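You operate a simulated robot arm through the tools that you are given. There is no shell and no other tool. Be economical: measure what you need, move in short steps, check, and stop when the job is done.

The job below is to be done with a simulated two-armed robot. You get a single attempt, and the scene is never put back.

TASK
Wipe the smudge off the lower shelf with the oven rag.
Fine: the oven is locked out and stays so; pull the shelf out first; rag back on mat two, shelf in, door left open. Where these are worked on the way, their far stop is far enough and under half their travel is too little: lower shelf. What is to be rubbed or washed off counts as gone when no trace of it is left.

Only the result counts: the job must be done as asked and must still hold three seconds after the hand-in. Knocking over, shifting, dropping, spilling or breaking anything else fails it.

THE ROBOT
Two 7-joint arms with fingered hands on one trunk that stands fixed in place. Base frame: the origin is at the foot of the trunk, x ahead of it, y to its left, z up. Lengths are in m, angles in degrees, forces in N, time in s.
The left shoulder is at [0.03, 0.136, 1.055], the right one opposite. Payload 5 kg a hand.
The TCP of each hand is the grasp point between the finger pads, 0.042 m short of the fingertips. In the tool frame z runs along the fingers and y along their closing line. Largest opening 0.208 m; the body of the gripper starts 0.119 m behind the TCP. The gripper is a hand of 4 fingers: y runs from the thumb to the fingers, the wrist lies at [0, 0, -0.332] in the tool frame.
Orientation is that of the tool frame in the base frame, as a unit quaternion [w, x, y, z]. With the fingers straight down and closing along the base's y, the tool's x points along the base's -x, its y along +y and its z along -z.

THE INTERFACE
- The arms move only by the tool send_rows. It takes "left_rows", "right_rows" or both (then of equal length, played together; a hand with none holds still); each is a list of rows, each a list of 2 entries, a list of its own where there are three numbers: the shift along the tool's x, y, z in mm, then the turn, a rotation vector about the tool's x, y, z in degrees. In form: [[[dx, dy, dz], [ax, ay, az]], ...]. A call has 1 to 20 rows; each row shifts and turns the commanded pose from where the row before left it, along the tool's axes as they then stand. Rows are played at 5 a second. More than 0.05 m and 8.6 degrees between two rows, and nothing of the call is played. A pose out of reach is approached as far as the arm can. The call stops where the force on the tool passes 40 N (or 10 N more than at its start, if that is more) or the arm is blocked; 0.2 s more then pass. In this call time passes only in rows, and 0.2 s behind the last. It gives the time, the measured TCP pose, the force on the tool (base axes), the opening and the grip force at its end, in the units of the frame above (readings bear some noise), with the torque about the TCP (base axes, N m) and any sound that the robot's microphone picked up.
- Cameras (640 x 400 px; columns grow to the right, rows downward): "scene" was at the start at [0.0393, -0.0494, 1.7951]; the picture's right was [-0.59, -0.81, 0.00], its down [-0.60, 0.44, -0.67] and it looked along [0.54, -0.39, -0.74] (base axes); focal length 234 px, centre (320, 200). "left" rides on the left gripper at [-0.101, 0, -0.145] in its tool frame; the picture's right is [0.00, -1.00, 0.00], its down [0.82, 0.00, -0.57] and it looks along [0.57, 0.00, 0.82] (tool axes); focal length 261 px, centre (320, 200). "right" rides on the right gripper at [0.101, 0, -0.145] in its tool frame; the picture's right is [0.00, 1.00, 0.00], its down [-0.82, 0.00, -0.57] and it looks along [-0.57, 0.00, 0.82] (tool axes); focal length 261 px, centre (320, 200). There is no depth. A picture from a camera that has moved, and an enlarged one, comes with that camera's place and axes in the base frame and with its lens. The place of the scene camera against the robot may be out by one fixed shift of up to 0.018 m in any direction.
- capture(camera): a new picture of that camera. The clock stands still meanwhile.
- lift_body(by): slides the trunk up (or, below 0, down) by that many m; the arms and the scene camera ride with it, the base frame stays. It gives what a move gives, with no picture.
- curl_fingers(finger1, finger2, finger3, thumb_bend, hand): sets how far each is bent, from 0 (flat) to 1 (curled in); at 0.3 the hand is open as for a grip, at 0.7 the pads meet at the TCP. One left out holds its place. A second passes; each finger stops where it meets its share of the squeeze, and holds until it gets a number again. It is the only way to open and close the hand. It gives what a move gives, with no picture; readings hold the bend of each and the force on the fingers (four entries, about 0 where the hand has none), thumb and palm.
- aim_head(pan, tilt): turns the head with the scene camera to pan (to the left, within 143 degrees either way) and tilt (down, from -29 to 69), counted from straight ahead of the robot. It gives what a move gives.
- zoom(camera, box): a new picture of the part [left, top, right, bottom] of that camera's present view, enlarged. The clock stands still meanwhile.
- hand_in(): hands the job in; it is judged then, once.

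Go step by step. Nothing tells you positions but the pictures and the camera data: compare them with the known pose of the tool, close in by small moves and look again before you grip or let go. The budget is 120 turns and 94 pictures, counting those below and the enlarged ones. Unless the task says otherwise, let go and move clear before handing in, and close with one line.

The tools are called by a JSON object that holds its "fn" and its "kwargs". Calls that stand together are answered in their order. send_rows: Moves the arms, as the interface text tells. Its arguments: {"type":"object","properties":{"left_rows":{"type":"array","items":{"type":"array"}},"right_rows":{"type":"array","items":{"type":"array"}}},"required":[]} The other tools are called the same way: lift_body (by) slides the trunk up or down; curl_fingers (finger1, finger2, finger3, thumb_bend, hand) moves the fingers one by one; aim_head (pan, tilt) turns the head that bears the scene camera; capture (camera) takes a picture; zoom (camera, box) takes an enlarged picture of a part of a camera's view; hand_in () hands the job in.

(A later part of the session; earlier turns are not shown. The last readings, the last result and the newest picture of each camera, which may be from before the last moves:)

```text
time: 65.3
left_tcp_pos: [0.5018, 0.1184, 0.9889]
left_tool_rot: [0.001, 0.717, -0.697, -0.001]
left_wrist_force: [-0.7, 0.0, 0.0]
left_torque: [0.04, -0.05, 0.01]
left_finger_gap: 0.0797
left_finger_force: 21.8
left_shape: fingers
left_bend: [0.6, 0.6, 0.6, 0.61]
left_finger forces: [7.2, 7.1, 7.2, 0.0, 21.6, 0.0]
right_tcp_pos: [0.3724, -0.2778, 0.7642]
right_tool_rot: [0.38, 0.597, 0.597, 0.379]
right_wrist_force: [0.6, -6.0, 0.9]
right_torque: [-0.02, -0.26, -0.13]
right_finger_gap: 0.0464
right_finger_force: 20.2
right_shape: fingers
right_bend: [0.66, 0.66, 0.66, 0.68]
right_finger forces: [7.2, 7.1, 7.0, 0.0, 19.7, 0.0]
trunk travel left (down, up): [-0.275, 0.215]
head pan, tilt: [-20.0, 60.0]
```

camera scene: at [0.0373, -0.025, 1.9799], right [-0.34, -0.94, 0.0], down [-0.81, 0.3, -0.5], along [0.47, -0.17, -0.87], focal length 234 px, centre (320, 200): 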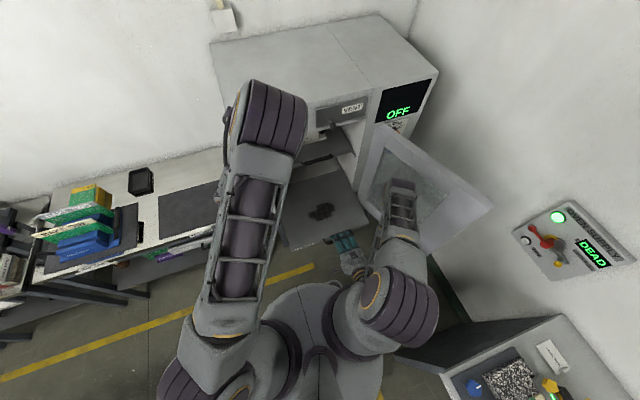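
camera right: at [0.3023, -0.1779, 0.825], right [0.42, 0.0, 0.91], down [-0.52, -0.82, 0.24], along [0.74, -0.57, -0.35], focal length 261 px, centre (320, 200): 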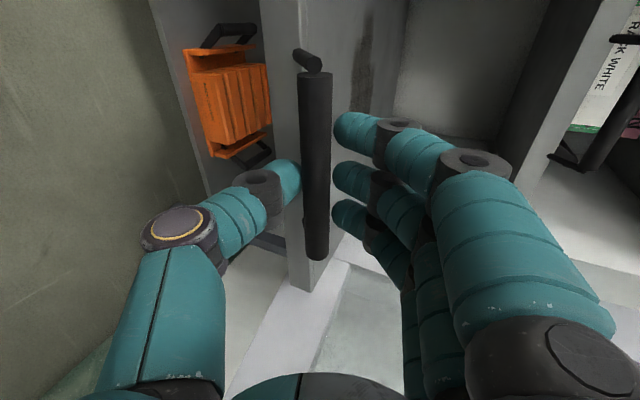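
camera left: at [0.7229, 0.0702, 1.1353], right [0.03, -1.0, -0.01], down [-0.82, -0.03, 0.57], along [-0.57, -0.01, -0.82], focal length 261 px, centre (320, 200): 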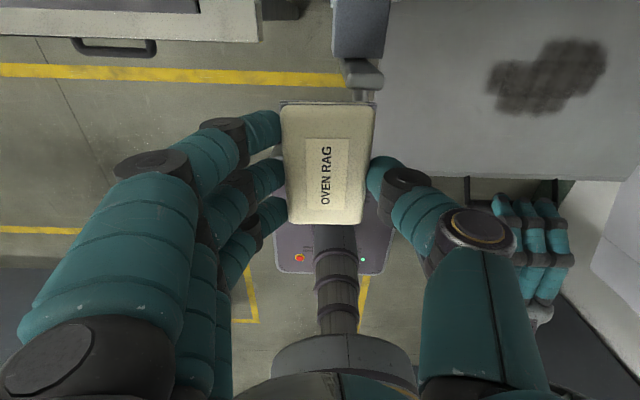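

The shelf is now 0.37 m out. Next I'll bring the rag over it in stages.

{"fn": "send_rows", "kwargs": {"left_rows": [[[40, -10, 0], [0, 0, -1.6]], [[40, -10, 0], [0, 0, 0]], [[40, -10, 0], [0, 0, 0]], [[40, -10, 0], [0, 0, 0]], [[40, -10, 0], [0, 0, 0]]]}}

{"fn": "capture", "kwargs": {"camera": "left"}}

{"fn": "capture", "kwargs": {"camera": "scene"}}

```text
time: 66.5
left_tcp_pos: [0.5619, -0.0787, 0.9881]
left_tool_rot: [0.001, 0.727, -0.686, -0.002]
left_wrist_force: [-0.3, 0.0, 0.6]
left_torque: [0.07, -0.04, 0.0]
left_finger_gap: 0.0796
left_finger_force: 21.4
left_shape: fingers
left_bend: [0.6, 0.6, 0.6, 0.61]
left_finger forces: [7.2, 7.1, 7.2, 0.0, 21.5, 0.1]
right_tcp_pos: [0.3726, -0.2793, 0.763]
right_tool_rot: [0.379, 0.597, 0.597, 0.379]
right_wrist_force: [0.8, -14.2, 2.9]
right_torque: [-0.16, -0.36, -0.28]
right_finger_gap: 0.0464
right_finger_force: 20.5
right_shape: fingers
right_bend: [0.66, 0.66, 0.66, 0.68]
right_finger forces: [7.3, 7.4, 7.7, 0.1, 18.5, 0.0]
trunk travel left (down, up): [-0.275, 0.215]
head pan, tilt: [-20.0, 60.0]
```

```text
42 pictures are left
camera left: at [0.5548, 0.0234, 1.1325], right [1.0, 0.06, -0.01], down [0.05, -0.82, 0.57], along [0.03, -0.57, -0.82], focal length 261 px, centre (320, 200)
```

left: 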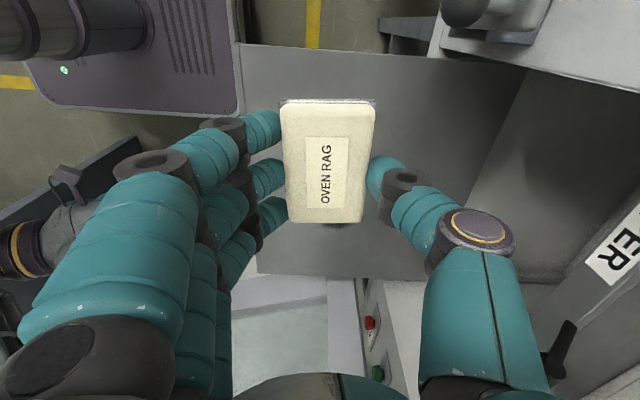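

```text
41 pictures are left
camera scene: at [0.0379, -0.0286, 1.9798], right [-0.34, -0.94, 0.0], down [-0.81, 0.3, -0.5], along [0.47, -0.17, -0.87], focal length 234 px, centre (320, 200)
```

scene: 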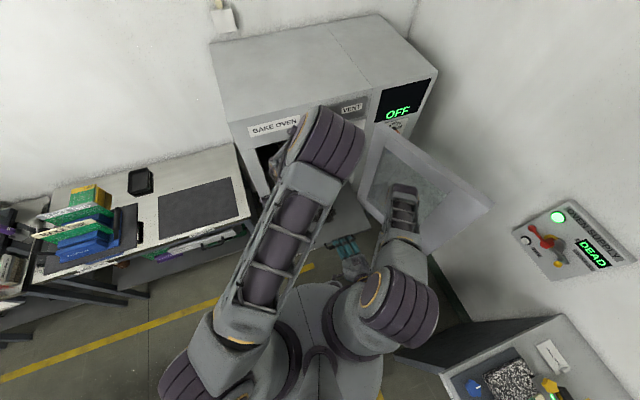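

{"fn": "send_rows", "kwargs": {"left_rows": [[[0, 0, 0], [0, 0, 3.4]], [[36, -10, 0], [0, 0, 0]], [[36, -10, 0], [0, 0, 0]], [[36, -9, 0], [0, 0, 0]], [[36, -9, 0], [0, 0, 0]], [[0, 0, 35], [0, 0, 0]], [[0, 0, 35], [0, 0, 0]], [[0, 0, 35], [0, 0, 0]]], "right_rows": [[[-3, 0, 0], [0, 0, 0]], [[0, 0, 0], [0, 0, 0]], [[0, 0, 0], [0, 0, 0]], [[0, 0, 0], [0, 0, 0]], [[0, 0, 0], [0, 0, 0]], [[0, 0, 0], [0, 0, 0]], [[0, 0, 0], [0, 0, 0]], [[0, 0, 0], [0, 0, 0]]]}}

{"fn": "capture", "kwargs": {"camera": "left"}}

{"fn": "capture", "kwargs": {"camera": "scene"}}

```text
time: 68.3
left_tcp_pos: [0.5991, -0.223, 0.8845]
left_tool_rot: [-0.002, -0.707, 0.707, 0.001]
left_wrist_force: [0.3, 0.5, 0.2]
left_torque: [0.05, 0.09, -0.01]
left_finger_gap: 0.0796
left_finger_force: 22.0
left_shape: fingers
left_bend: [0.6, 0.6, 0.6, 0.61]
left_finger forces: [7.2, 7.1, 7.2, 0.0, 21.4, 0.0]
right_tcp_pos: [0.3728, -0.278, 0.7644]
right_tool_rot: [0.379, 0.597, 0.597, 0.378]
right_wrist_force: [1.9, 6.2, -1.0]
right_torque: [0.13, -0.25, 0.16]
right_finger_gap: 0.0458
right_finger_force: 20.2
right_shape: fingers
right_bend: [0.66, 0.66, 0.66, 0.68]
right_finger forces: [7.1, 6.7, 6.9, 0.1, 19.9, 0.0]
trunk travel left (down, up): [-0.275, 0.215]
head pan, tilt: [-20.0, 60.0]
```

```text
40 pictures are left
camera left: at [0.597, -0.1217, 1.0291], right [1.0, 0.0, -0.01], down [0.01, -0.82, 0.57], along [0.0, -0.57, -0.82], focal length 261 px, centre (320, 200)
```

left: 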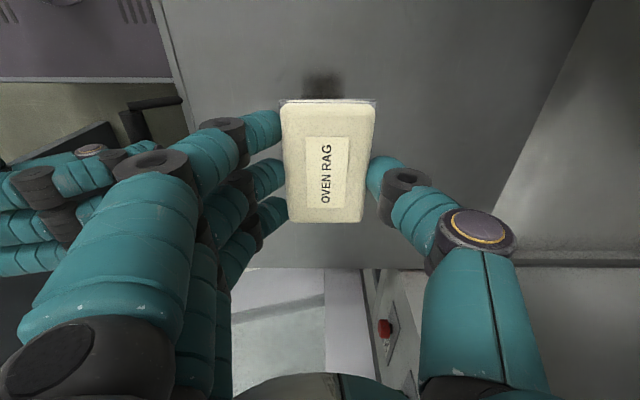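

```text
39 pictures are left
camera scene: at [0.0392, -0.025, 1.9799], right [-0.34, -0.94, 0.0], down [-0.81, 0.3, -0.5], along [0.47, -0.17, -0.87], focal length 234 px, centre (320, 200)
```

scene: 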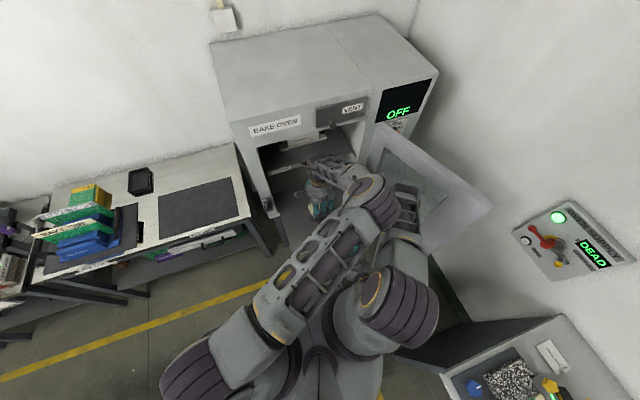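

Part of the smudge shows just beyond the rag, near (0.60, -0.165), so I'm right over it. I'll descend to contact.

{"fn": "send_rows", "kwargs": {"left_rows": [[[0, 0, 12], [0, 0, 0]], [[0, 0, 10], [0, 0, 0]], [[0, 0, 6], [0, 0, 0]], [[0, 0, 4], [0, 0, 0]]]}}

```text
time: 69.3
left_tcp_pos: [0.5973, -0.2237, 0.8528]
left_tool_rot: [-0.002, -0.706, 0.708, 0.003]
left_wrist_force: [0.3, -0.5, -0.8]
left_torque: [-0.01, 0.02, 0.0]
left_finger_gap: 0.0794
left_finger_force: 21.9
left_shape: fingers
left_bend: [0.6, 0.6, 0.6, 0.61]
left_finger forces: [7.2, 7.0, 7.3, 0.1, 21.5, 0.0]
right_tcp_pos: [0.3726, -0.2784, 0.7639]
right_tool_rot: [0.379, 0.597, 0.596, 0.38]
right_wrist_force: [0.6, 10.1, -0.8]
right_torque: [0.12, -0.2, 0.24]
right_finger_gap: 0.0461
right_finger_force: 19.7
right_shape: fingers
right_bend: [0.66, 0.66, 0.66, 0.68]
right_finger forces: [6.9, 6.8, 6.8, 0.0, 19.4, 0.0]
trunk travel left (down, up): [-0.275, 0.215]
head pan, tilt: [-20.0, 60.0]
```

{"fn": "send_rows", "kwargs": {"left_rows": [[[0, 0, 4], [0, 0, 0]], [[0, 0, 4], [0, 0, 0]], [[0, 0, 4], [0, 0, 0]]]}}

```text
time: 70.1
left_tcp_pos: [0.5976, -0.2228, 0.8408]
left_tool_rot: [-0.003, -0.706, 0.708, 0.003]
left_wrist_force: [0.0, 0.0, 0.7]
left_torque: [0.0, 0.01, 0.01]
left_finger_gap: 0.0797
left_finger_force: 21.4
left_shape: fingers
left_bend: [0.6, 0.6, 0.6, 0.61]
left_finger forces: [7.1, 7.1, 7.3, 0.1, 21.4, 0.0]
right_tcp_pos: [0.3729, -0.2785, 0.7647]
right_tool_rot: [0.38, 0.597, 0.596, 0.379]
right_wrist_force: [0.0, 11.1, 0.6]
right_torque: [0.15, -0.22, 0.27]
right_finger_gap: 0.0462
right_finger_force: 19.9
right_shape: fingers
right_bend: [0.66, 0.66, 0.66, 0.68]
right_finger forces: [7.0, 6.7, 6.5, 0.0, 19.5, 0.0]
trunk travel left (down, up): [-0.275, 0.215]
head pan, tilt: [-20.0, 60.0]
```

{"fn": "send_rows", "kwargs": {"left_rows": [[[0, 0, 4], [0, 0, 0]], [[0, 0, 4], [0, 0, 0]]]}}

{"fn": "capture", "kwargs": {"camera": "left"}}

```text
time: 70.7
left_tcp_pos: [0.5979, -0.2214, 0.8318]
left_tool_rot: [-0.002, -0.707, 0.708, 0.001]
left_wrist_force: [-0.6, 0.3, 0.0]
left_torque: [-0.03, 0.02, 0.01]
left_finger_gap: 0.0795
left_finger_force: 21.5
left_shape: fingers
left_bend: [0.6, 0.6, 0.6, 0.61]
left_finger forces: [7.2, 7.2, 7.2, 0.0, 21.5, 0.0]
right_tcp_pos: [0.3737, -0.2788, 0.7627]
right_tool_rot: [0.38, 0.596, 0.597, 0.379]
right_wrist_force: [1.0, 12.5, -0.3]
right_torque: [0.19, -0.21, 0.28]
right_finger_gap: 0.0464
right_finger_force: 19.4
right_shape: fingers
right_bend: [0.66, 0.66, 0.66, 0.68]
right_finger forces: [6.9, 6.7, 6.7, 0.1, 19.7, 0.0]
trunk travel left (down, up): [-0.275, 0.215]
head pan, tilt: [-20.0, 60.0]
```

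```text
38 pictures are left
camera left: at [0.5981, -0.1199, 0.9766], right [1.0, 0.0, -0.01], down [0.01, -0.82, 0.57], along [0.0, -0.57, -0.82], focal length 261 px, centre (320, 200)
```

left: 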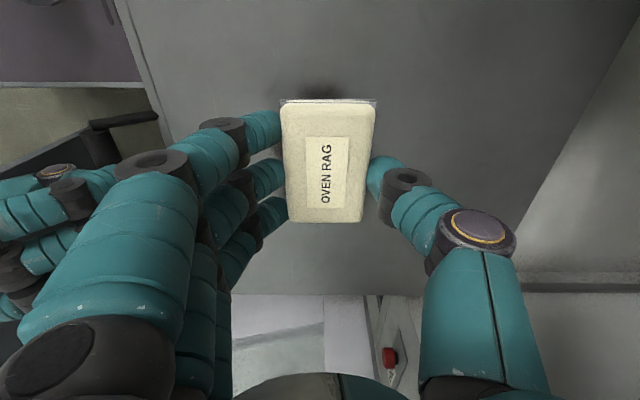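

Nearly down; I'll continue in small steps.

{"fn": "send_rows", "kwargs": {"left_rows": [[[0, 0, 4], [0, 0, 0]], [[0, 0, 4], [0, 0, 0]], [[0, 0, 3], [0, 0, 0]]]}}

```text
time: 71.5
left_tcp_pos: [0.5975, -0.2222, 0.8215]
left_tool_rot: [-0.002, -0.707, 0.707, 0.002]
left_wrist_force: [-0.2, -0.1, -0.1]
left_torque: [-0.01, 0.0, 0.02]
left_finger_gap: 0.0794
left_finger_force: 21.7
left_shape: fingers
left_bend: [0.6, 0.6, 0.6, 0.61]
left_finger forces: [7.2, 7.1, 7.2, 0.0, 21.5, 0.0]
right_tcp_pos: [0.3723, -0.279, 0.7636]
right_tool_rot: [0.379, 0.597, 0.597, 0.379]
right_wrist_force: [0.3, 12.0, -0.6]
right_torque: [0.16, -0.2, 0.29]
right_finger_gap: 0.0466
right_finger_force: 20.0
right_shape: fingers
right_bend: [0.66, 0.66, 0.66, 0.68]
right_finger forces: [6.9, 6.8, 6.7, 0.0, 19.6, 0.0]
trunk travel left (down, up): [-0.275, 0.215]
head pan, tilt: [-20.0, 60.0]
```

{"fn": "send_rows", "kwargs": {"left_rows": [[[0, 0, 3], [0, 0, 0]], [[0, 0, 3], [0, 0, 0]], [[0, 0, 3], [0, 0, 0]]]}}

```text
time: 72.3
left_tcp_pos: [0.5982, -0.2227, 0.8125]
left_tool_rot: [-0.002, -0.706, 0.708, 0.002]
left_wrist_force: [1.0, 0.2, -0.1]
left_torque: [0.02, 0.0, -0.01]
left_finger_gap: 0.0797
left_finger_force: 21.3
left_shape: fingers
left_bend: [0.6, 0.6, 0.6, 0.61]
left_finger forces: [7.2, 7.1, 7.2, 0.1, 21.5, 0.1]
right_tcp_pos: [0.3718, -0.2784, 0.7632]
right_tool_rot: [0.379, 0.597, 0.597, 0.379]
right_wrist_force: [1.3, 11.7, -1.5]
right_torque: [0.18, -0.21, 0.28]
right_finger_gap: 0.0463
right_finger_force: 19.4
right_shape: fingers
right_bend: [0.66, 0.66, 0.66, 0.68]
right_finger forces: [6.7, 6.6, 6.6, 0.0, 19.7, 0.0]
trunk travel left (down, up): [-0.275, 0.215]
head pan, tilt: [-20.0, 60.0]
```

{"fn": "send_rows", "kwargs": {"left_rows": [[[0, 0, 3], [0, 0, 0]], [[0, 0, 3], [0, 0, 0]], [[0, 0, 3], [0, 0, 0]]]}}

{"fn": "capture", "kwargs": {"camera": "left"}}

```text
time: 73.1
left_tcp_pos: [0.5967, -0.2217, 0.8031]
left_tool_rot: [-0.002, -0.707, 0.707, 0.002]
left_wrist_force: [0.6, 0.3, 0.1]
left_torque: [0.0, 0.01, 0.0]
left_finger_gap: 0.0795
left_finger_force: 21.9
left_shape: fingers
left_bend: [0.6, 0.6, 0.6, 0.61]
left_finger forces: [7.2, 7.1, 7.3, 0.0, 21.5, 0.1]
right_tcp_pos: [0.372, -0.2792, 0.7633]
right_tool_rot: [0.379, 0.597, 0.596, 0.38]
right_wrist_force: [0.1, 12.8, -0.5]
right_torque: [0.17, -0.22, 0.3]
right_finger_gap: 0.0463
right_finger_force: 19.7
right_shape: fingers
right_bend: [0.66, 0.66, 0.66, 0.68]
right_finger forces: [6.8, 6.5, 6.6, 0.1, 19.6, 0.1]
trunk travel left (down, up): [-0.275, 0.215]
head pan, tilt: [-20.0, 60.0]
```

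```text
37 pictures are left
camera left: at [0.5975, -0.1204, 0.9478], right [1.0, 0.0, -0.01], down [0.01, -0.82, 0.57], along [0.0, -0.57, -0.82], focal length 261 px, centre (320, 200)
```

left: 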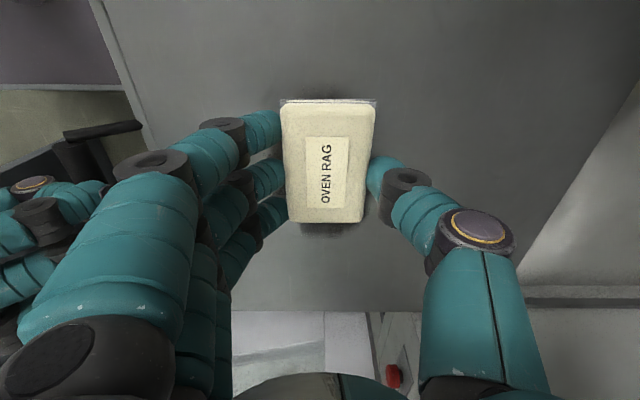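

Still no contact, so I'll keep lowering.

{"fn": "send_rows", "kwargs": {"left_rows": [[[0, 0, 3], [0, 0, 0]], [[0, 0, 3], [0, 0, 0]], [[0, 0, 2], [0, 0, 0]], [[0, 0, 2], [0, 0, 0]]]}}

```text
time: 74.1
left_tcp_pos: [0.5975, -0.2231, 0.7929]
left_tool_rot: [0.003, 0.707, -0.707, -0.003]
left_wrist_force: [0.4, -0.9, -1.0]
left_torque: [0.01, 0.02, 0.03]
left_finger_gap: 0.0796
left_finger_force: 21.1
left_shape: fingers
left_bend: [0.6, 0.6, 0.6, 0.61]
left_finger forces: [7.2, 7.1, 7.2, 0.0, 21.5, 0.1]
right_tcp_pos: [0.3708, -0.2783, 0.7643]
right_tool_rot: [0.379, 0.597, 0.597, 0.379]
right_wrist_force: [-0.1, 12.5, -0.7]
right_torque: [0.19, -0.2, 0.3]
right_finger_gap: 0.0462
right_finger_force: 20.0
right_shape: fingers
right_bend: [0.66, 0.66, 0.66, 0.68]
right_finger forces: [6.7, 6.7, 6.6, 0.0, 19.7, 0.0]
trunk travel left (down, up): [-0.275, 0.215]
head pan, tilt: [-20.0, 60.0]
```

{"fn": "send_rows", "kwargs": {"left_rows": [[[0, 0, 3], [0, 0, 0]], [[0, 0, 2], [0, 0, 0]], [[0, 0, 2], [0, 0, 0]], [[0, 0, 2], [0, 0, 0]]]}}

{"fn": "capture", "kwargs": {"camera": "left"}}

```text
time: 75.1
left_tcp_pos: [0.5973, -0.2217, 0.7847]
left_tool_rot: [-0.002, -0.707, 0.708, 0.003]
left_wrist_force: [-0.8, 0.2, -0.2]
left_torque: [-0.03, 0.0, 0.0]
left_finger_gap: 0.0795
left_finger_force: 22.0
left_shape: fingers
left_bend: [0.6, 0.6, 0.6, 0.61]
left_finger forces: [7.2, 7.1, 7.2, 0.0, 21.5, 0.0]
right_tcp_pos: [0.3721, -0.2775, 0.7628]
right_tool_rot: [0.38, 0.597, 0.597, 0.379]
right_wrist_force: [0.1, 12.2, -0.4]
right_torque: [0.18, -0.21, 0.32]
right_finger_gap: 0.0461
right_finger_force: 20.0
right_shape: fingers
right_bend: [0.66, 0.66, 0.66, 0.68]
right_finger forces: [6.7, 6.7, 6.5, 0.0, 19.6, 0.0]
trunk travel left (down, up): [-0.275, 0.215]
head pan, tilt: [-20.0, 60.0]
```

```text
36 pictures are left
camera left: at [0.5972, -0.1209, 0.9291], right [1.0, 0.0, -0.01], down [0.01, -0.82, 0.57], along [0.0, -0.57, -0.82], focal length 261 px, centre (320, 200)
```

left: 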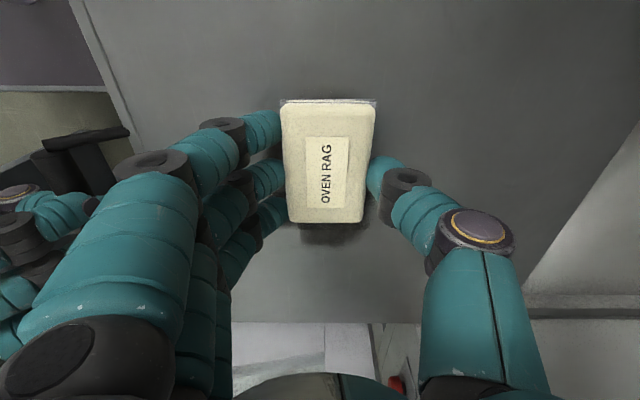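

The parallax says the shelf surface is lower than I thought, near z 0.71. I'll continue down.

{"fn": "send_rows", "kwargs": {"left_rows": [[[0, 0, 3], [0, 0, 0]], [[0, 0, 2], [0, 0, 0]], [[0, 0, 2], [0, 0, 0]], [[0, 0, 2], [0, 0, 0]]]}}

```text
time: 76.1
left_tcp_pos: [0.5982, -0.2215, 0.7748]
left_tool_rot: [-0.002, -0.707, 0.707, 0.002]
left_wrist_force: [0.2, -1.1, -0.1]
left_torque: [-0.02, 0.03, -0.02]
left_finger_gap: 0.0795
left_finger_force: 21.0
left_shape: fingers
left_bend: [0.6, 0.6, 0.6, 0.61]
left_finger forces: [7.1, 7.0, 7.2, 0.0, 21.5, 0.0]
right_tcp_pos: [0.3724, -0.2796, 0.764]
right_tool_rot: [0.379, 0.597, 0.597, 0.379]
right_wrist_force: [0.0, 12.0, -0.5]
right_torque: [0.16, -0.19, 0.32]
right_finger_gap: 0.0463
right_finger_force: 20.1
right_shape: fingers
right_bend: [0.66, 0.66, 0.66, 0.68]
right_finger forces: [6.8, 6.6, 6.7, 0.0, 19.7, 0.1]
trunk travel left (down, up): [-0.275, 0.215]
head pan, tilt: [-20.0, 60.0]
```

{"fn": "send_rows", "kwargs": {"left_rows": [[[0, 0, 2], [0, 0, 0]], [[0, 0, 2], [0, 0, 0]], [[0, 0, 2], [0, 0, 0]], [[0, 0, 2], [0, 0, 0]]]}}

```text
time: 77.1
left_tcp_pos: [0.5991, -0.2242, 0.7711]
left_tool_rot: [-0.001, -0.706, 0.708, 0.001]
left_wrist_force: [-4.9, 6.6, 22.6]
left_torque: [0.29, 0.33, 0.06]
left_finger_gap: 0.0794
left_finger_force: 25.8
left_shape: fingers
left_bend: [0.6, 0.6, 0.6, 0.62]
left_finger forces: [9.9, 9.5, 9.4, 0.1, 23.7, 0.0]
right_tcp_pos: [0.3724, -0.2787, 0.7656]
right_tool_rot: [0.379, 0.596, 0.597, 0.38]
right_wrist_force: [5.1, 4.0, -0.6]
right_torque: [0.06, -0.2, 0.15]
right_finger_gap: 0.0463
right_finger_force: 19.4
right_shape: fingers
right_bend: [0.67, 0.67, 0.67, 0.68]
right_finger forces: [6.8, 7.0, 6.9, 0.0, 17.7, 0.1]
trunk travel left (down, up): [-0.275, 0.215]
head pan, tilt: [-20.0, 60.0]
stopped in row 4 (left hand): the force on the tool passed its limit at 44 N (the readings are from after the stop); the commanded pose is now the measured one
```

Contact with the shelf is made at TCP z 0.771. I'll ease slightly and start rubbing in lanes along y.

{"fn": "send_rows", "kwargs": {"left_rows": [[[0, 0, -0.5], [0, 0, 0]], [[15, 0, 0], [0, 0, 0]], [[20, 0, 0], [0, 0, 0]], [[20, 0, 0], [0, 0, 0]], [[20, 0, 0], [0, 0, 0]], [[20, 0, 0], [0, 0, 0]]]}}

{"fn": "capture", "kwargs": {"camera": "left"}}

```text
time: 77.7
left_tcp_pos: [0.6405, -0.2189, 0.7931]
left_tool_rot: [0.01, 0.728, -0.685, 0.022]
left_wrist_force: [0.4, -1.9, 1.3]
left_torque: [0.25, 0.07, -0.02]
left_finger_gap: 0.0796
left_finger_force: 22.6
left_shape: fingers
left_bend: [0.6, 0.6, 0.6, 0.62]
left_finger forces: [7.5, 7.3, 7.1, 0.0, 22.0, 0.1]
left hand out of reach, approached as far as the arm can: row 2
right_tcp_pos: [0.3595, -0.2806, 0.7571]
right_tool_rot: [0.373, 0.606, 0.596, 0.372]
right_wrist_force: [0.9, -1.4, -2.6]
right_torque: [0.01, 0.21, 0.06]
right_finger_gap: 0.0384
right_finger_force: 11.8
right_shape: fingers
right_bend: [0.68, 0.68, 0.68, 0.69]
right_finger forces: [3.6, 3.7, 3.8, 0.1, 12.7, 0.1]
trunk travel left (down, up): [-0.275, 0.215]
head pan, tilt: [-20.0, 60.0]
stopped in row 2 (left hand): the force on the tool passed its limit at 80 N (the readings are from after the stop); the commanded pose is now the measured one
```

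```text
35 pictures are left
camera left: at [0.63, -0.111, 0.9325], right [1.0, 0.07, 0.02], down [0.04, -0.79, 0.61], along [0.05, -0.61, -0.79], focal length 261 px, centre (320, 200)
```

left: 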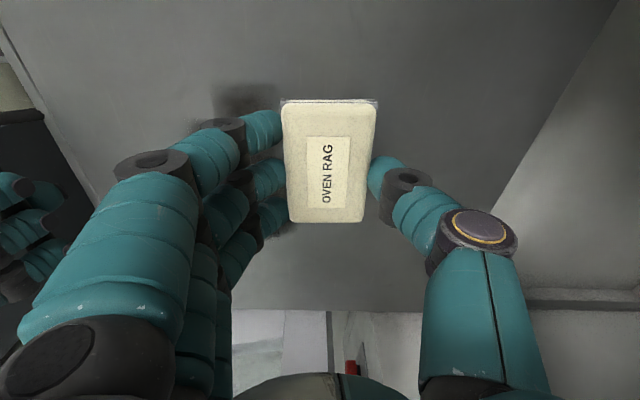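

The left arm ran into its reach limit there and jerked, and the right grip seems to have slipped. I'll check the scene before anything else.

{"fn": "capture", "kwargs": {"camera": "scene"}}

{"fn": "capture", "kwargs": {"camera": "right"}}

```text
34 pictures are left
camera scene: at [0.0391, -0.0265, 1.9797], right [-0.34, -0.94, 0.0], down [-0.81, 0.3, -0.5], along [0.47, -0.17, -0.87], focal length 234 px, centre (320, 200)
```

scene: 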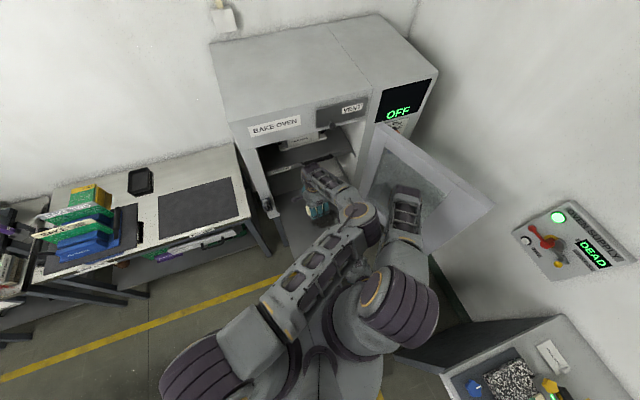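

```text
33 pictures are left
camera right: at [0.2319, -0.1798, 0.8226], right [0.44, -0.01, 0.9], down [-0.52, -0.82, 0.25], along [0.73, -0.58, -0.37], focal length 261 px, centre (320, 200)
```

right: 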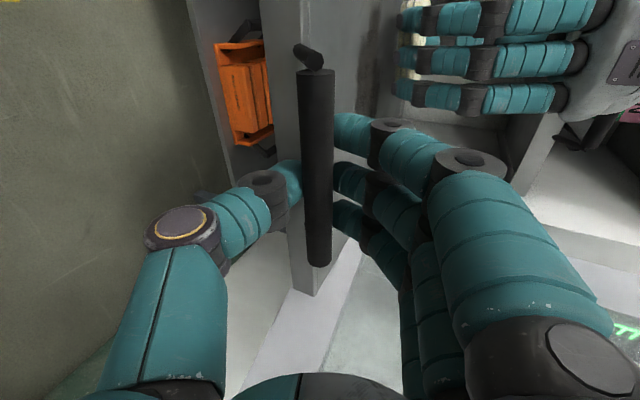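

The right hand still encloses the bar. The inward-turned left elbow is the problem, so I'll lift the rag, come back left, and turn the hand to its natural yaw; with the shelf this far out, the camera housing stays clear of the oven.

{"fn": "send_rows", "kwargs": {"left_rows": [[[0, 0, -40], [0, 0, 0]], [[0, 0, -40], [-0.9, -2.6, 0]], [[0, 0, -40], [0, 0, 0]], [[-40, 20, 0], [0, 0, 0]], [[-40, 20, 0], [0, 0, 0]], [[-40, 20, 0], [0, 0, 0]], [[-40, 20, 0], [0, 0, 0]]]}}

{"fn": "send_rows", "kwargs": {"left_rows": [[[0, 0, 0], [0, 0, 8.5]], [[0, 0, 0], [0, 0, 8.5]], [[0, 0, 0], [0, 0, 8.5]], [[0, 0, 0], [0, 0, 8.5]], [[0, 0, 0], [0, 0, 8.5]], [[0, 0, 0], [0, 0, 8.5]], [[0, 0, 0], [0, 0, 8.5]], [[0, 0, 0], [0, 0, 8.5]], [[0, 0, 0], [0, 0, 8.5]], [[0, 0, 0], [0, 0, 8.5]], [[0, 0, 0], [0, 0, 8.5]]]}}

{"fn": "capture", "kwargs": {"camera": "left"}}

{"fn": "capture", "kwargs": {"camera": "scene"}}

```text
time: 78.2
left_tcp_pos: [0.6401, -0.2188, 0.8666]
left_tool_rot: [0.04, 0.747, -0.663, 0.023]
left_wrist_force: [1.9, 3.6, -0.2]
left_torque: [-0.47, 0.34, -0.01]
left_finger_gap: 0.0797
left_finger_force: 22.7
left_shape: fingers
left_bend: [0.6, 0.6, 0.6, 0.62]
left_finger forces: [7.4, 7.2, 7.3, 0.1, 21.9, 0.1]
left hand out of reach, approached as far as the arm can: row 2
right_tcp_pos: [0.3541, -0.2798, 0.7557]
right_tool_rot: [0.374, 0.61, 0.592, 0.371]
right_wrist_force: [-1.7, -6.2, -0.2]
right_torque: [-0.08, 0.12, -0.06]
right_finger_gap: 0.036
right_finger_force: 8.6
right_shape: fingers
right_bend: [0.69, 0.68, 0.68, 0.69]
right_finger forces: [2.4, 2.9, 3.5, 0.0, 9.0, 0.0]
trunk travel left (down, up): [-0.275, 0.215]
head pan, tilt: [-20.0, 60.0]
stopped in row 2 (left hand): the force on the tool passed its limit at 60 N (the readings are from after the stop); the commanded pose is now the measured one
```

```text
time: 80.8
left_tcp_pos: [0.6405, -0.2108, 0.8655]
left_tool_rot: [-0.013, -0.034, 0.998, -0.041]
left_wrist_force: [-4.4, 17.0, -2.8]
left_torque: [-2.62, -0.41, 2.06]
left_finger_gap: 0.0798
left_finger_force: 21.8
left_shape: fingers
left_bend: [0.6, 0.6, 0.6, 0.62]
left_finger forces: [7.5, 7.2, 7.3, 0.0, 21.7, 0.1]
right_tcp_pos: [0.3541, -0.2813, 0.7546]
right_tool_rot: [0.374, 0.611, 0.591, 0.371]
right_wrist_force: [5.0, 7.8, -1.2]
right_torque: [0.02, 0.06, 0.26]
right_finger_gap: 0.0361
right_finger_force: 10.3
right_shape: fingers
right_bend: [0.69, 0.69, 0.68, 0.69]
right_finger forces: [3.0, 3.9, 4.6, 0.0, 9.5, 0.0]
trunk travel left (down, up): [-0.275, 0.215]
head pan, tilt: [-20.0, 60.0]
stopped in row 11 (left hand): the force on the tool passed its limit at 44 N (the readings are from after the stop); the commanded pose is now the measured one
```

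```text
32 pictures are left
camera left: at [0.7428, -0.1912, 1.0068], right [0.07, -0.99, 0.08], down [-0.81, -0.01, 0.59], along [-0.59, -0.11, -0.8], focal length 261 px, centre (320, 200)
```

left: 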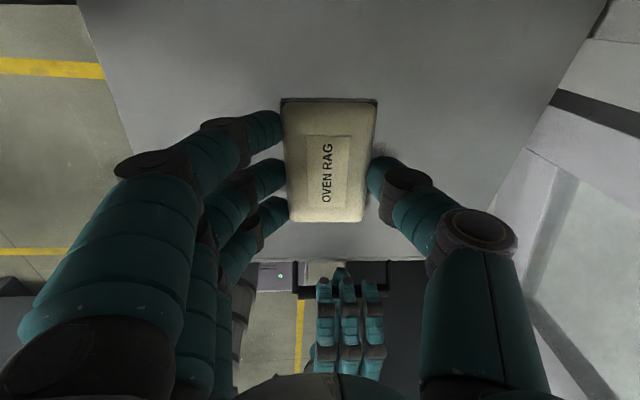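

```text
31 pictures are left
camera scene: at [0.0375, -0.0259, 1.9799], right [-0.34, -0.94, 0.0], down [-0.81, 0.3, -0.5], along [0.47, -0.17, -0.87], focal length 234 px, centre (320, 200)
```

scene: 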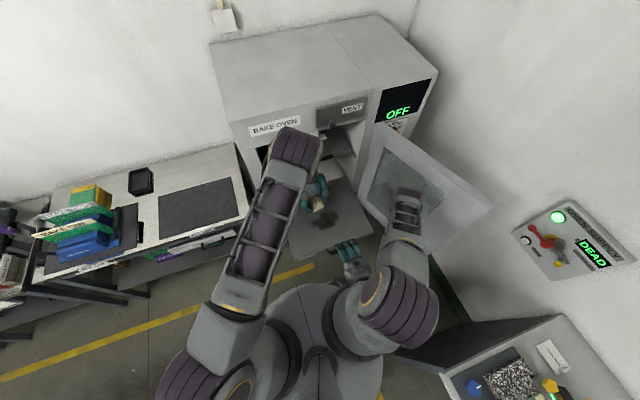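

I should not have chained those. The hand is in the natural yaw now but its camera housing is near the upper shelf, so I'll back straight out toward the robot.

{"fn": "send_rows", "kwargs": {"left_rows": [[[20, 0, 0], [0, 0, 0]], [[30, 0, 0], [0, 0, 0]], [[30, 0, 0], [0, 0, 0]]]}}

{"fn": "zoom", "kwargs": {"camera": "scene", "box": [220, 90, 420, 300]}}

```text
time: 81.6
left_tcp_pos: [0.5624, -0.2194, 0.87]
left_tool_rot: [-0.011, -0.033, 0.998, -0.043]
left_wrist_force: [0.5, -0.8, 0.3]
left_torque: [0.06, 0.02, 0.02]
left_finger_gap: 0.0794
left_finger_force: 22.0
left_shape: fingers
left_bend: [0.6, 0.6, 0.6, 0.62]
left_finger forces: [7.4, 7.2, 7.3, 0.1, 21.8, 0.0]
right_tcp_pos: [0.3537, -0.2802, 0.7551]
right_tool_rot: [0.375, 0.61, 0.591, 0.371]
right_wrist_force: [3.4, 12.7, -2.5]
right_torque: [0.05, 0.12, 0.26]
right_finger_gap: 0.0358
right_finger_force: 10.0
right_shape: fingers
right_bend: [0.69, 0.69, 0.68, 0.69]
right_finger forces: [2.8, 3.5, 4.1, 0.1, 9.4, 0.0]
trunk travel left (down, up): [-0.275, 0.215]
head pan, tilt: [-20.0, 60.0]
```

```text
1.90 times, centred on (320, 195) of scene
camera zoom: at [0.0379, -0.0256, 1.9798], right [-0.34, -0.94, 0.0], down [-0.81, 0.3, -0.5], along [0.47, -0.17, -0.87], focal length 446 px, centre (320, 210)
```

zoom: 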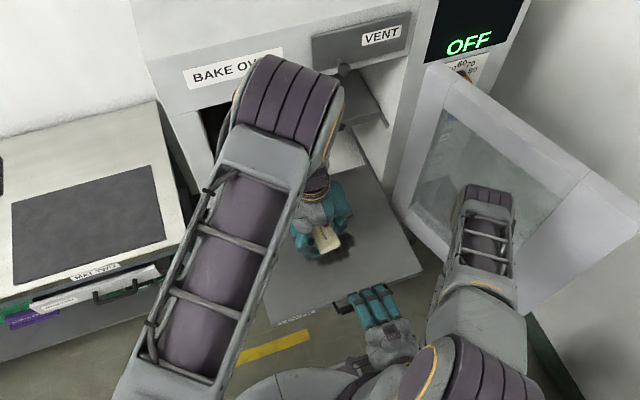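

{"fn": "send_rows", "kwargs": {"left_rows": [[[0, 0, -10], [-4.9, -1.4, 3.9]], [[0, 40, -10], [0, 0, 0]], [[0, 40, -10], [0, 0, 0]], [[0, 40, 0], [0, 0, 0]], [[0, 30, 0], [0, 0, 0]]]}}

{"fn": "capture", "kwargs": {"camera": "left"}}

{"fn": "zoom", "kwargs": {"camera": "scene", "box": [220, 90, 420, 300]}}

```text
time: 82.8
left_tcp_pos: [0.5629, -0.0687, 0.8991]
left_tool_rot: [0.001, 0.003, 1.0, -0.001]
left_wrist_force: [0.1, -1.0, -1.3]
left_torque: [0.05, 0.01, -0.03]
left_finger_gap: 0.0795
left_finger_force: 21.8
left_shape: fingers
left_bend: [0.6, 0.6, 0.6, 0.62]
left_finger forces: [7.5, 7.1, 7.2, 0.1, 21.8, 0.0]
right_tcp_pos: [0.3547, -0.2824, 0.7559]
right_tool_rot: [0.376, 0.61, 0.592, 0.37]
right_wrist_force: [6.7, 12.0, -5.1]
right_torque: [0.01, 0.14, 0.25]
right_finger_gap: 0.0356
right_finger_force: 10.5
right_shape: fingers
right_bend: [0.69, 0.69, 0.68, 0.69]
right_finger forces: [2.8, 3.6, 4.3, 0.0, 9.4, 0.0]
trunk travel left (down, up): [-0.275, 0.215]
head pan, tilt: [-20.0, 60.0]
```

```text
29 pictures are left
camera left: at [0.6626, -0.0677, 1.0439], right [0.0, -1.0, 0.0], down [-0.82, 0.0, 0.57], along [-0.57, 0.0, -0.82], focal length 261 px, centre (320, 200)
```

left: 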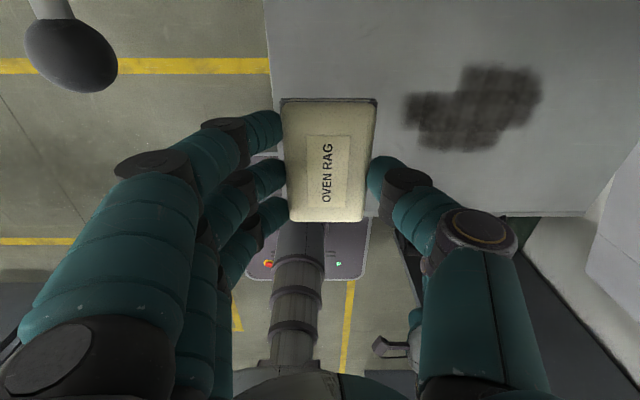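

```text
1.90 times, centred on (320, 195) of scene
camera zoom: at [0.0391, -0.0253, 1.9798], right [-0.34, -0.94, 0.0], down [-0.81, 0.3, -0.5], along [0.47, -0.17, -0.87], focal length 446 px, centre (320, 210)
```

zoom: 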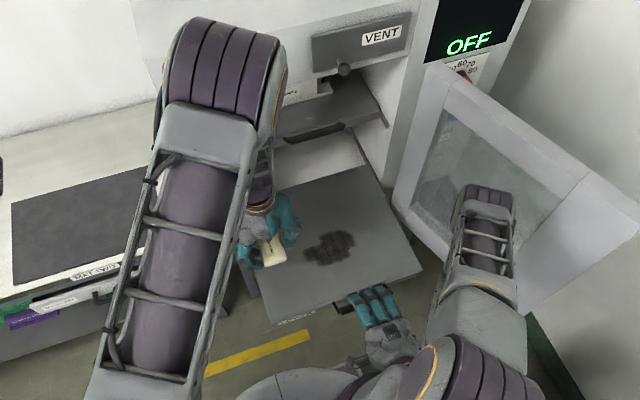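

I can see the whole smudge at x 0.51–0.62, y -0.17 to -0.34, with the shelf far out and the natural yaw clear of the oven. I'll bring the rag down just beside it and descend to contact.

{"fn": "send_rows", "kwargs": {"left_rows": [[[-6, -40, 20], [0, 0, 0]], [[-6, -40, 30], [0, 0, 0]], [[0, 0, 35], [0, 0, 0]], [[0, 0, 20], [0, 0, 0]], [[0, 0, 10], [0, 0, 0]]]}}

```text
refused: row 2 steps farther than a row can; nothing moved
```

{"fn": "send_rows", "kwargs": {"left_rows": [[[-6, -40, 20], [0, 0, 0]], [[-6, -40, 20], [0, 0, 0]], [[0, 0, 35], [0, 0, 0]], [[0, 0, 30], [0, 0, 0]], [[0, 0, 10], [0, 0, 0]]]}}

```text
time: 84.0
left_tcp_pos: [0.5736, -0.1477, 0.784]
left_tool_rot: [0.001, 0.001, 1.0, 0.0]
left_wrist_force: [0.0, -1.0, -0.7]
left_torque: [0.0, 0.06, -0.02]
left_finger_gap: 0.0796
left_finger_force: 22.3
left_shape: fingers
left_bend: [0.6, 0.6, 0.6, 0.62]
left_finger forces: [7.4, 7.3, 7.2, 0.1, 21.9, 0.0]
right_tcp_pos: [0.355, -0.2825, 0.7563]
right_tool_rot: [0.375, 0.611, 0.591, 0.37]
right_wrist_force: [7.8, 10.9, -4.8]
right_torque: [0.04, 0.14, 0.24]
right_finger_gap: 0.0351
right_finger_force: 10.3
right_shape: fingers
right_bend: [0.69, 0.69, 0.68, 0.69]
right_finger forces: [2.9, 3.6, 4.5, 0.0, 9.6, 0.1]
trunk travel left (down, up): [-0.275, 0.215]
head pan, tilt: [-20.0, 60.0]
```

{"fn": "send_rows", "kwargs": {"left_rows": [[[0, 0, 4], [0, 0, 0]], [[0, 0, 3], [0, 0, 0]], [[0, 0, 2], [0, 0, 0]], [[0, 0, 1.5], [0, 0, 0]], [[0, 0, 1.5], [0, 0, 0]]]}}

```text
time: 85.2
left_tcp_pos: [0.5752, -0.1485, 0.7721]
left_tool_rot: [0.001, 0.001, 1.0, 0.0]
left_wrist_force: [-3.6, 1.2, 13.7]
left_torque: [0.01, 0.06, 0.05]
left_finger_gap: 0.0796
left_finger_force: 22.7
left_shape: fingers
left_bend: [0.6, 0.6, 0.6, 0.62]
left_finger forces: [8.2, 7.9, 7.7, 0.0, 22.1, 0.1]
right_tcp_pos: [0.3545, -0.2812, 0.755]
right_tool_rot: [0.375, 0.611, 0.591, 0.37]
right_wrist_force: [9.5, 7.2, -8.9]
right_torque: [0.06, 0.22, 0.19]
right_finger_gap: 0.0353
right_finger_force: 11.3
right_shape: fingers
right_bend: [0.69, 0.69, 0.68, 0.69]
right_finger forces: [3.1, 4.0, 4.7, 0.0, 10.7, 0.1]
trunk travel left (down, up): [-0.275, 0.215]
head pan, tilt: [-20.0, 60.0]
```

There is a steady 14 N contact. I'll sweep across the smudge along -y.

{"fn": "send_rows", "kwargs": {"left_rows": [[[0, -14, 0], [0, 0, 0]], [[0, -14, 0], [0, 0, 0]], [[0, -14, 0], [0, 0, 0]], [[0, -14, 0], [0, 0, 0]], [[0, -14, 0], [0, 0, 0]], [[0, -14, 0], [0, 0, 0]], [[0, -14, 0], [0, 0, 0]], [[0, -14, 0], [0, 0, 0]], [[0, -14, 0], [0, 0, 0]], [[0, -14, 0], [0, 0, 0]], [[0, -14, 0], [0, 0, 0]], [[0, -14, 0], [0, 0, 0]], [[0, -14, 0], [0, 0, 0]]]}}

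{"fn": "capture", "kwargs": {"camera": "left"}}

```text
time: 88.0
left_tcp_pos: [0.5722, -0.3299, 0.77]
left_tool_rot: [0.001, 0.002, 1.0, 0.0]
left_wrist_force: [-0.1, 4.3, 13.0]
left_torque: [0.39, -0.06, -0.01]
left_finger_gap: 0.0793
left_finger_force: 23.1
left_shape: fingers
left_bend: [0.6, 0.6, 0.6, 0.62]
left_finger forces: [8.7, 8.6, 8.4, 0.0, 21.3, 0.1]
right_tcp_pos: [0.3545, -0.2817, 0.7557]
right_tool_rot: [0.375, 0.61, 0.592, 0.371]
right_wrist_force: [9.3, 4.9, -7.1]
right_torque: [-0.01, 0.2, 0.16]
right_finger_gap: 0.0354
right_finger_force: 10.7
right_shape: fingers
right_bend: [0.69, 0.69, 0.68, 0.69]
right_finger forces: [3.3, 4.1, 4.9, 0.0, 9.7, 0.0]
trunk travel left (down, up): [-0.275, 0.215]
head pan, tilt: [-20.0, 60.0]
```

```text
27 pictures are left
camera left: at [0.6726, -0.3298, 0.9165], right [0.0, -1.0, 0.0], down [-0.82, 0.0, 0.57], along [-0.57, 0.0, -0.82], focal length 261 px, centre (320, 200)
```

left: 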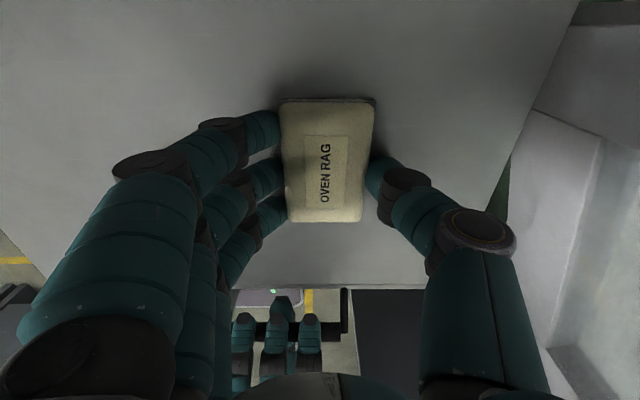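

That works: the swept lane looks clean. I'll step 25 mm toward the robot and sweep back.

{"fn": "send_rows", "kwargs": {"left_rows": [[[13, 0, 0], [0, 0, 0]], [[12, 0, 0], [0, 0, 0]], [[0, 14, 0], [0, 0, 0]], [[0, 14, 0], [0, 0, 0]], [[0, 14, 0], [0, 0, 0]], [[0, 14, 0], [0, 0, 0]], [[0, 14, 0], [0, 0, 0]], [[0, 14, 0], [0, 0, 0]], [[0, 14, 0], [0, 0, 0]], [[0, 14, 0], [0, 0, 0]], [[0, 14, 0], [0, 0, 0]], [[0, 14, 0], [0, 0, 0]], [[0, 14, 0], [0, 0, 0]], [[0, 14, 0], [0, 0, 0]], [[0, 14, 0], [0, 0, 0]]]}}

{"fn": "capture", "kwargs": {"camera": "left"}}

{"fn": "zoom", "kwargs": {"camera": "scene", "box": [260, 150, 400, 260]}}

```text
time: 91.2
left_tcp_pos: [0.5485, -0.1478, 0.7706]
left_tool_rot: [0.001, 0.002, 1.0, 0.0]
left_wrist_force: [0.1, -3.4, 10.0]
left_torque: [-0.25, -0.03, 0.04]
left_finger_gap: 0.0797
left_finger_force: 23.2
left_shape: fingers
left_bend: [0.6, 0.6, 0.6, 0.62]
left_finger forces: [7.5, 7.3, 6.9, 0.0, 24.4, 0.1]
right_tcp_pos: [0.3545, -0.283, 0.7551]
right_tool_rot: [0.375, 0.611, 0.591, 0.37]
right_wrist_force: [10.3, 6.1, -5.2]
right_torque: [0.02, 0.14, 0.18]
right_finger_gap: 0.0357
right_finger_force: 10.8
right_shape: fingers
right_bend: [0.69, 0.69, 0.68, 0.69]
right_finger forces: [3.2, 4.1, 4.9, 0.0, 9.3, 0.0]
trunk travel left (down, up): [-0.275, 0.215]
head pan, tilt: [-20.0, 60.0]
```

```text
26 pictures are left
camera left: at [0.6493, -0.1472, 0.9165], right [0.0, -1.0, 0.0], down [-0.82, 0.0, 0.57], along [-0.57, 0.0, -0.82], focal length 261 px, centre (320, 200)
```

left: 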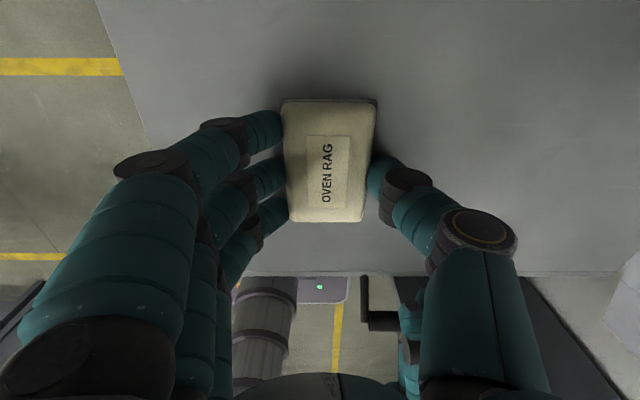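

```text
3.64 times, centred on (330, 205) of scene
camera zoom: at [0.0388, -0.0251, 1.9799], right [-0.34, -0.94, 0.0], down [-0.81, 0.3, -0.5], along [0.47, -0.17, -0.87], focal length 852 px, centre (284, 182)
```

zoom: 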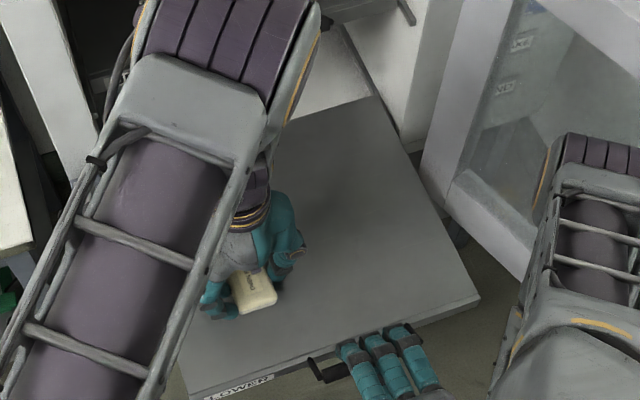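

The shelf looks clean. I'll do one more lane farther in and one nearer for margin, then inspect.

{"fn": "send_rows", "kwargs": {"left_rows": [[[-14, 0, 0], [0, 0, 0]], [[-14, 0, 0], [0, 0, 0]], [[-14, 0, 0], [0, 0, 0]], [[0, -18, 0], [0, 0, 0]], [[0, -18, 0], [0, 0, 0]], [[0, -18, 0], [0, 0, 0]], [[0, -18, 0], [0, 0, 0]], [[0, -18, 0], [0, 0, 0]], [[0, -18, 0], [0, 0, 0]], [[0, -18, 0], [0, 0, 0]], [[0, -18, 0], [0, 0, 0]], [[0, -18, 0], [0, 0, 0]], [[0, -18, 0], [0, 0, 0]], [[14, 0, 0], [0, 0, 0]], [[14, 0, 0], [0, 0, 0]], [[14, 0, 0], [0, 0, 0]], [[14, 0, 0], [0, 0, 0]]]}}

```text
time: 94.8
left_tcp_pos: [0.5348, -0.3285, 0.7713]
left_tool_rot: [0.001, 0.002, 1.0, -0.001]
left_wrist_force: [5.8, 0.2, 18.4]
left_torque: [-0.02, -0.24, -0.03]
left_finger_gap: 0.0796
left_finger_force: 23.7
left_shape: fingers
left_bend: [0.6, 0.6, 0.6, 0.62]
left_finger forces: [8.0, 7.9, 8.0, 0.0, 23.9, 0.1]
right_tcp_pos: [0.3539, -0.2819, 0.7551]
right_tool_rot: [0.375, 0.61, 0.592, 0.371]
right_wrist_force: [9.3, 3.3, -5.8]
right_torque: [-0.02, 0.15, 0.15]
right_finger_gap: 0.0357
right_finger_force: 10.1
right_shape: fingers
right_bend: [0.69, 0.69, 0.68, 0.69]
right_finger forces: [2.8, 3.6, 4.5, 0.0, 9.3, 0.0]
trunk travel left (down, up): [-0.275, 0.215]
head pan, tilt: [-20.0, 60.0]
```

Now I'll sweep back along the near lane, lift off, move left and inspect.

{"fn": "send_rows", "kwargs": {"left_rows": [[[0, 18, 0], [0, 0, 0]], [[0, 18, 0], [0, 0, 0]], [[0, 18, 0], [0, 0, 0]], [[0, 18, 0], [0, 0, 0]], [[0, 18, 0], [0, 0, 0]], [[0, 18, 0], [0, 0, 0]], [[0, 18, 0], [0, 0, 0]], [[0, 18, 0], [0, 0, 0]], [[0, 18, 0], [0, 0, 0]], [[0, 18, 0], [0, 0, 0]], [[0, 0, -30], [0, 0, 0]], [[0, 20, -40], [0, 0, 0]], [[0, 30, -40], [0, 0, 0]], [[0, 40, -20], [0, 0, 0]]]}}

{"fn": "capture", "kwargs": {"camera": "left"}}

{"fn": "zoom", "kwargs": {"camera": "scene", "box": [260, 150, 400, 260]}}

```text
time: 97.8
left_tcp_pos: [0.5361, -0.0566, 0.9011]
left_tool_rot: [0.0, 0.001, 1.0, -0.001]
left_wrist_force: [0.2, 0.3, -1.0]
left_torque: [-0.16, -0.05, 0.02]
left_finger_gap: 0.0799
left_finger_force: 21.8
left_shape: fingers
left_bend: [0.6, 0.6, 0.6, 0.62]
left_finger forces: [7.3, 7.3, 7.2, 0.0, 21.9, 0.1]
right_tcp_pos: [0.3558, -0.2812, 0.7563]
right_tool_rot: [0.375, 0.611, 0.592, 0.368]
right_wrist_force: [8.2, 3.1, -5.4]
right_torque: [-0.03, 0.15, 0.08]
right_finger_gap: 0.0354
right_finger_force: 10.6
right_shape: fingers
right_bend: [0.69, 0.69, 0.68, 0.69]
right_finger forces: [2.7, 3.5, 4.5, 0.0, 10.1, 0.0]
trunk travel left (down, up): [-0.275, 0.215]
head pan, tilt: [-20.0, 60.0]
```

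```text
24 pictures are left
camera left: at [0.6356, -0.0553, 1.0457], right [0.0, -1.0, 0.0], down [-0.82, 0.0, 0.57], along [-0.57, 0.0, -0.82], focal length 261 px, centre (320, 200)
```

left: 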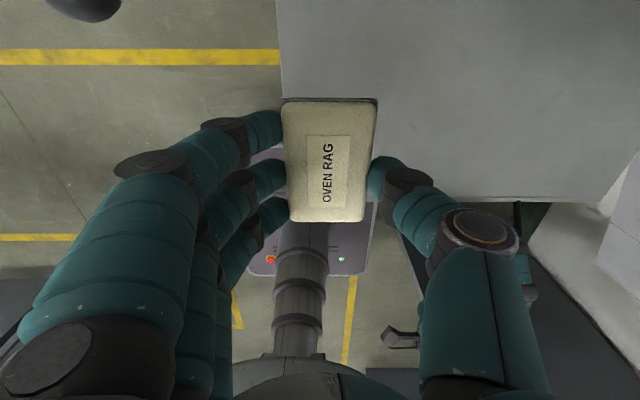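

```text
3.64 times, centred on (330, 205) of scene
camera zoom: at [0.0399, -0.0235, 1.9798], right [-0.34, -0.94, 0.0], down [-0.81, 0.3, -0.5], along [0.47, -0.17, -0.87], focal length 852 px, centre (284, 182)
```

zoom: 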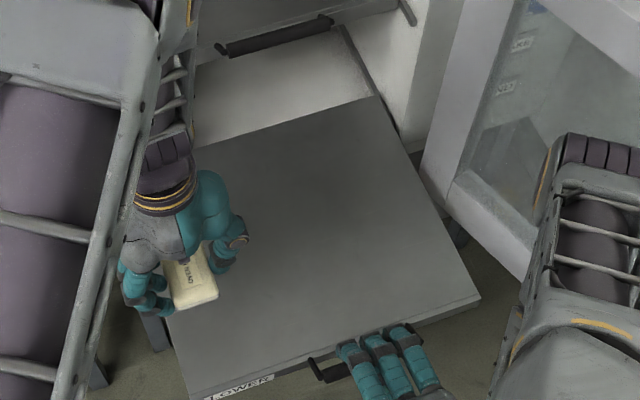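

The smudge is gone. Next I'll carry the rag back over mat two along the clear route.

{"fn": "send_rows", "kwargs": {"left_rows": [[[0, 45, -10], [0, 0, 0]], [[0, 45, -10], [0, 0, 0]], [[0, 45, -10], [0, 0, 0]], [[0, 45, -10], [0, 0, 0]], [[0, 45, -10], [0, 0, 0]], [[0, 45, -10], [0, 0, 0]], [[0, 45, -10], [0, 0, 0]], [[0, 45, -10], [0, 0, 0]], [[0, 45, -10], [0, 0, 0]], [[0, 45, -10], [0, 0, 0]], [[-40, 2, 0], [0, 0, 0]], [[-40, 2, 0], [0, 0, 0]], [[-40, 2, 0], [0, 0, 0]], [[-40, 2, 0], [0, 0, 0]], [[-40, 2, 0], [0, 0, 0]], [[-40, 2, 0], [0, 0, 0]], [[-40, 2, 0], [0, 0, 0]], [[-40, 2, 0], [0, 0, 0]]]}}

{"fn": "capture", "kwargs": {"camera": "left"}}

```text
time: 101.6
left_tcp_pos: [0.8536, 0.4043, 0.9999]
left_tool_rot: [-0.001, 0.001, 1.0, 0.0]
left_wrist_force: [-0.2, 0.4, -1.3]
left_torque: [-0.05, 0.04, 0.02]
left_finger_gap: 0.0798
left_finger_force: 21.4
left_shape: fingers
left_bend: [0.6, 0.6, 0.6, 0.62]
left_finger forces: [7.4, 7.3, 7.3, 0.1, 21.8, 0.1]
right_tcp_pos: [0.3547, -0.2827, 0.7545]
right_tool_rot: [0.376, 0.611, 0.591, 0.369]
right_wrist_force: [7.1, -0.9, -4.0]
right_torque: [-0.01, 0.15, 0.06]
right_finger_gap: 0.0348
right_finger_force: 10.3
right_shape: fingers
right_bend: [0.69, 0.69, 0.68, 0.69]
right_finger forces: [2.6, 3.5, 4.3, 0.1, 10.2, 0.1]
trunk travel left (down, up): [-0.275, 0.215]
head pan, tilt: [-20.0, 60.0]
```

```text
22 pictures are left
camera left: at [0.9556, 0.4058, 1.1442], right [0.0, -1.0, 0.0], down [-0.82, 0.0, 0.57], along [-0.57, 0.0, -0.82], focal length 261 px, centre (320, 200)
```

left: 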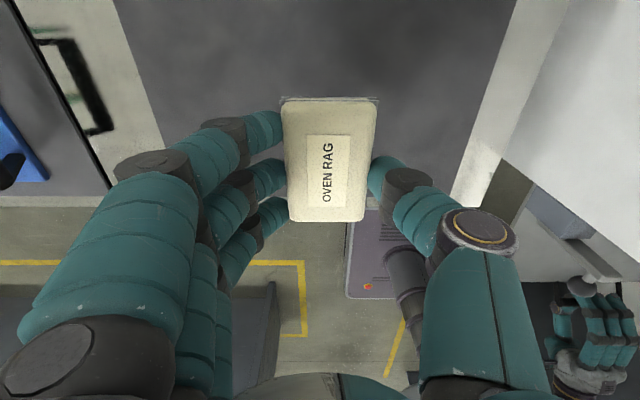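

The rag is over the middle of mat two. I'll lower it gently to contact.

{"fn": "send_rows", "kwargs": {"left_rows": [[[-5, 0, 40], [0, 0, 0]], [[-5, 0, 40], [0, 0, 0]], [[0, 0, 35], [0, 0, 0]], [[0, 0, 15], [0, 0, 0]]]}}

{"fn": "send_rows", "kwargs": {"left_rows": [[[0, 0, 4], [0, 0, 0]], [[0, 0, 3], [0, 0, 0]], [[0, 0, 2], [0, 0, 0]]]}}

```text
time: 102.6
left_tcp_pos: [0.8664, 0.4065, 0.8699]
left_tool_rot: [0.001, 0.003, 1.0, 0.001]
left_wrist_force: [1.0, 0.2, 0.9]
left_torque: [-0.02, 0.04, 0.01]
left_finger_gap: 0.0796
left_finger_force: 22.7
left_shape: fingers
left_bend: [0.6, 0.6, 0.6, 0.62]
left_finger forces: [7.3, 7.4, 7.3, 0.1, 21.9, 0.0]
right_tcp_pos: [0.355, -0.2819, 0.7555]
right_tool_rot: [0.375, 0.611, 0.592, 0.37]
right_wrist_force: [8.9, 1.2, -4.9]
right_torque: [-0.04, 0.14, 0.07]
right_finger_gap: 0.0347
right_finger_force: 9.9
right_shape: fingers
right_bend: [0.69, 0.69, 0.68, 0.69]
right_finger forces: [2.8, 3.6, 4.5, 0.0, 10.0, 0.1]
trunk travel left (down, up): [-0.275, 0.215]
head pan, tilt: [-20.0, 60.0]
```

```text
time: 103.4
left_tcp_pos: [0.867, 0.4067, 0.8613]
left_tool_rot: [0.001, 0.002, 1.0, -0.001]
left_wrist_force: [-0.1, 0.6, -1.3]
left_torque: [0.01, -0.05, 0.02]
left_finger_gap: 0.0799
left_finger_force: 21.7
left_shape: fingers
left_bend: [0.6, 0.6, 0.6, 0.62]
left_finger forces: [7.3, 7.3, 7.4, 0.0, 21.9, 0.1]
right_tcp_pos: [0.3553, -0.2821, 0.7547]
right_tool_rot: [0.375, 0.612, 0.591, 0.369]
right_wrist_force: [9.1, 1.6, -6.0]
right_torque: [-0.04, 0.15, 0.06]
right_finger_gap: 0.0353
right_finger_force: 10.6
right_shape: fingers
right_bend: [0.69, 0.69, 0.68, 0.69]
right_finger forces: [2.9, 3.7, 4.6, 0.0, 10.2, 0.0]
trunk travel left (down, up): [-0.275, 0.215]
head pan, tilt: [-20.0, 60.0]
```

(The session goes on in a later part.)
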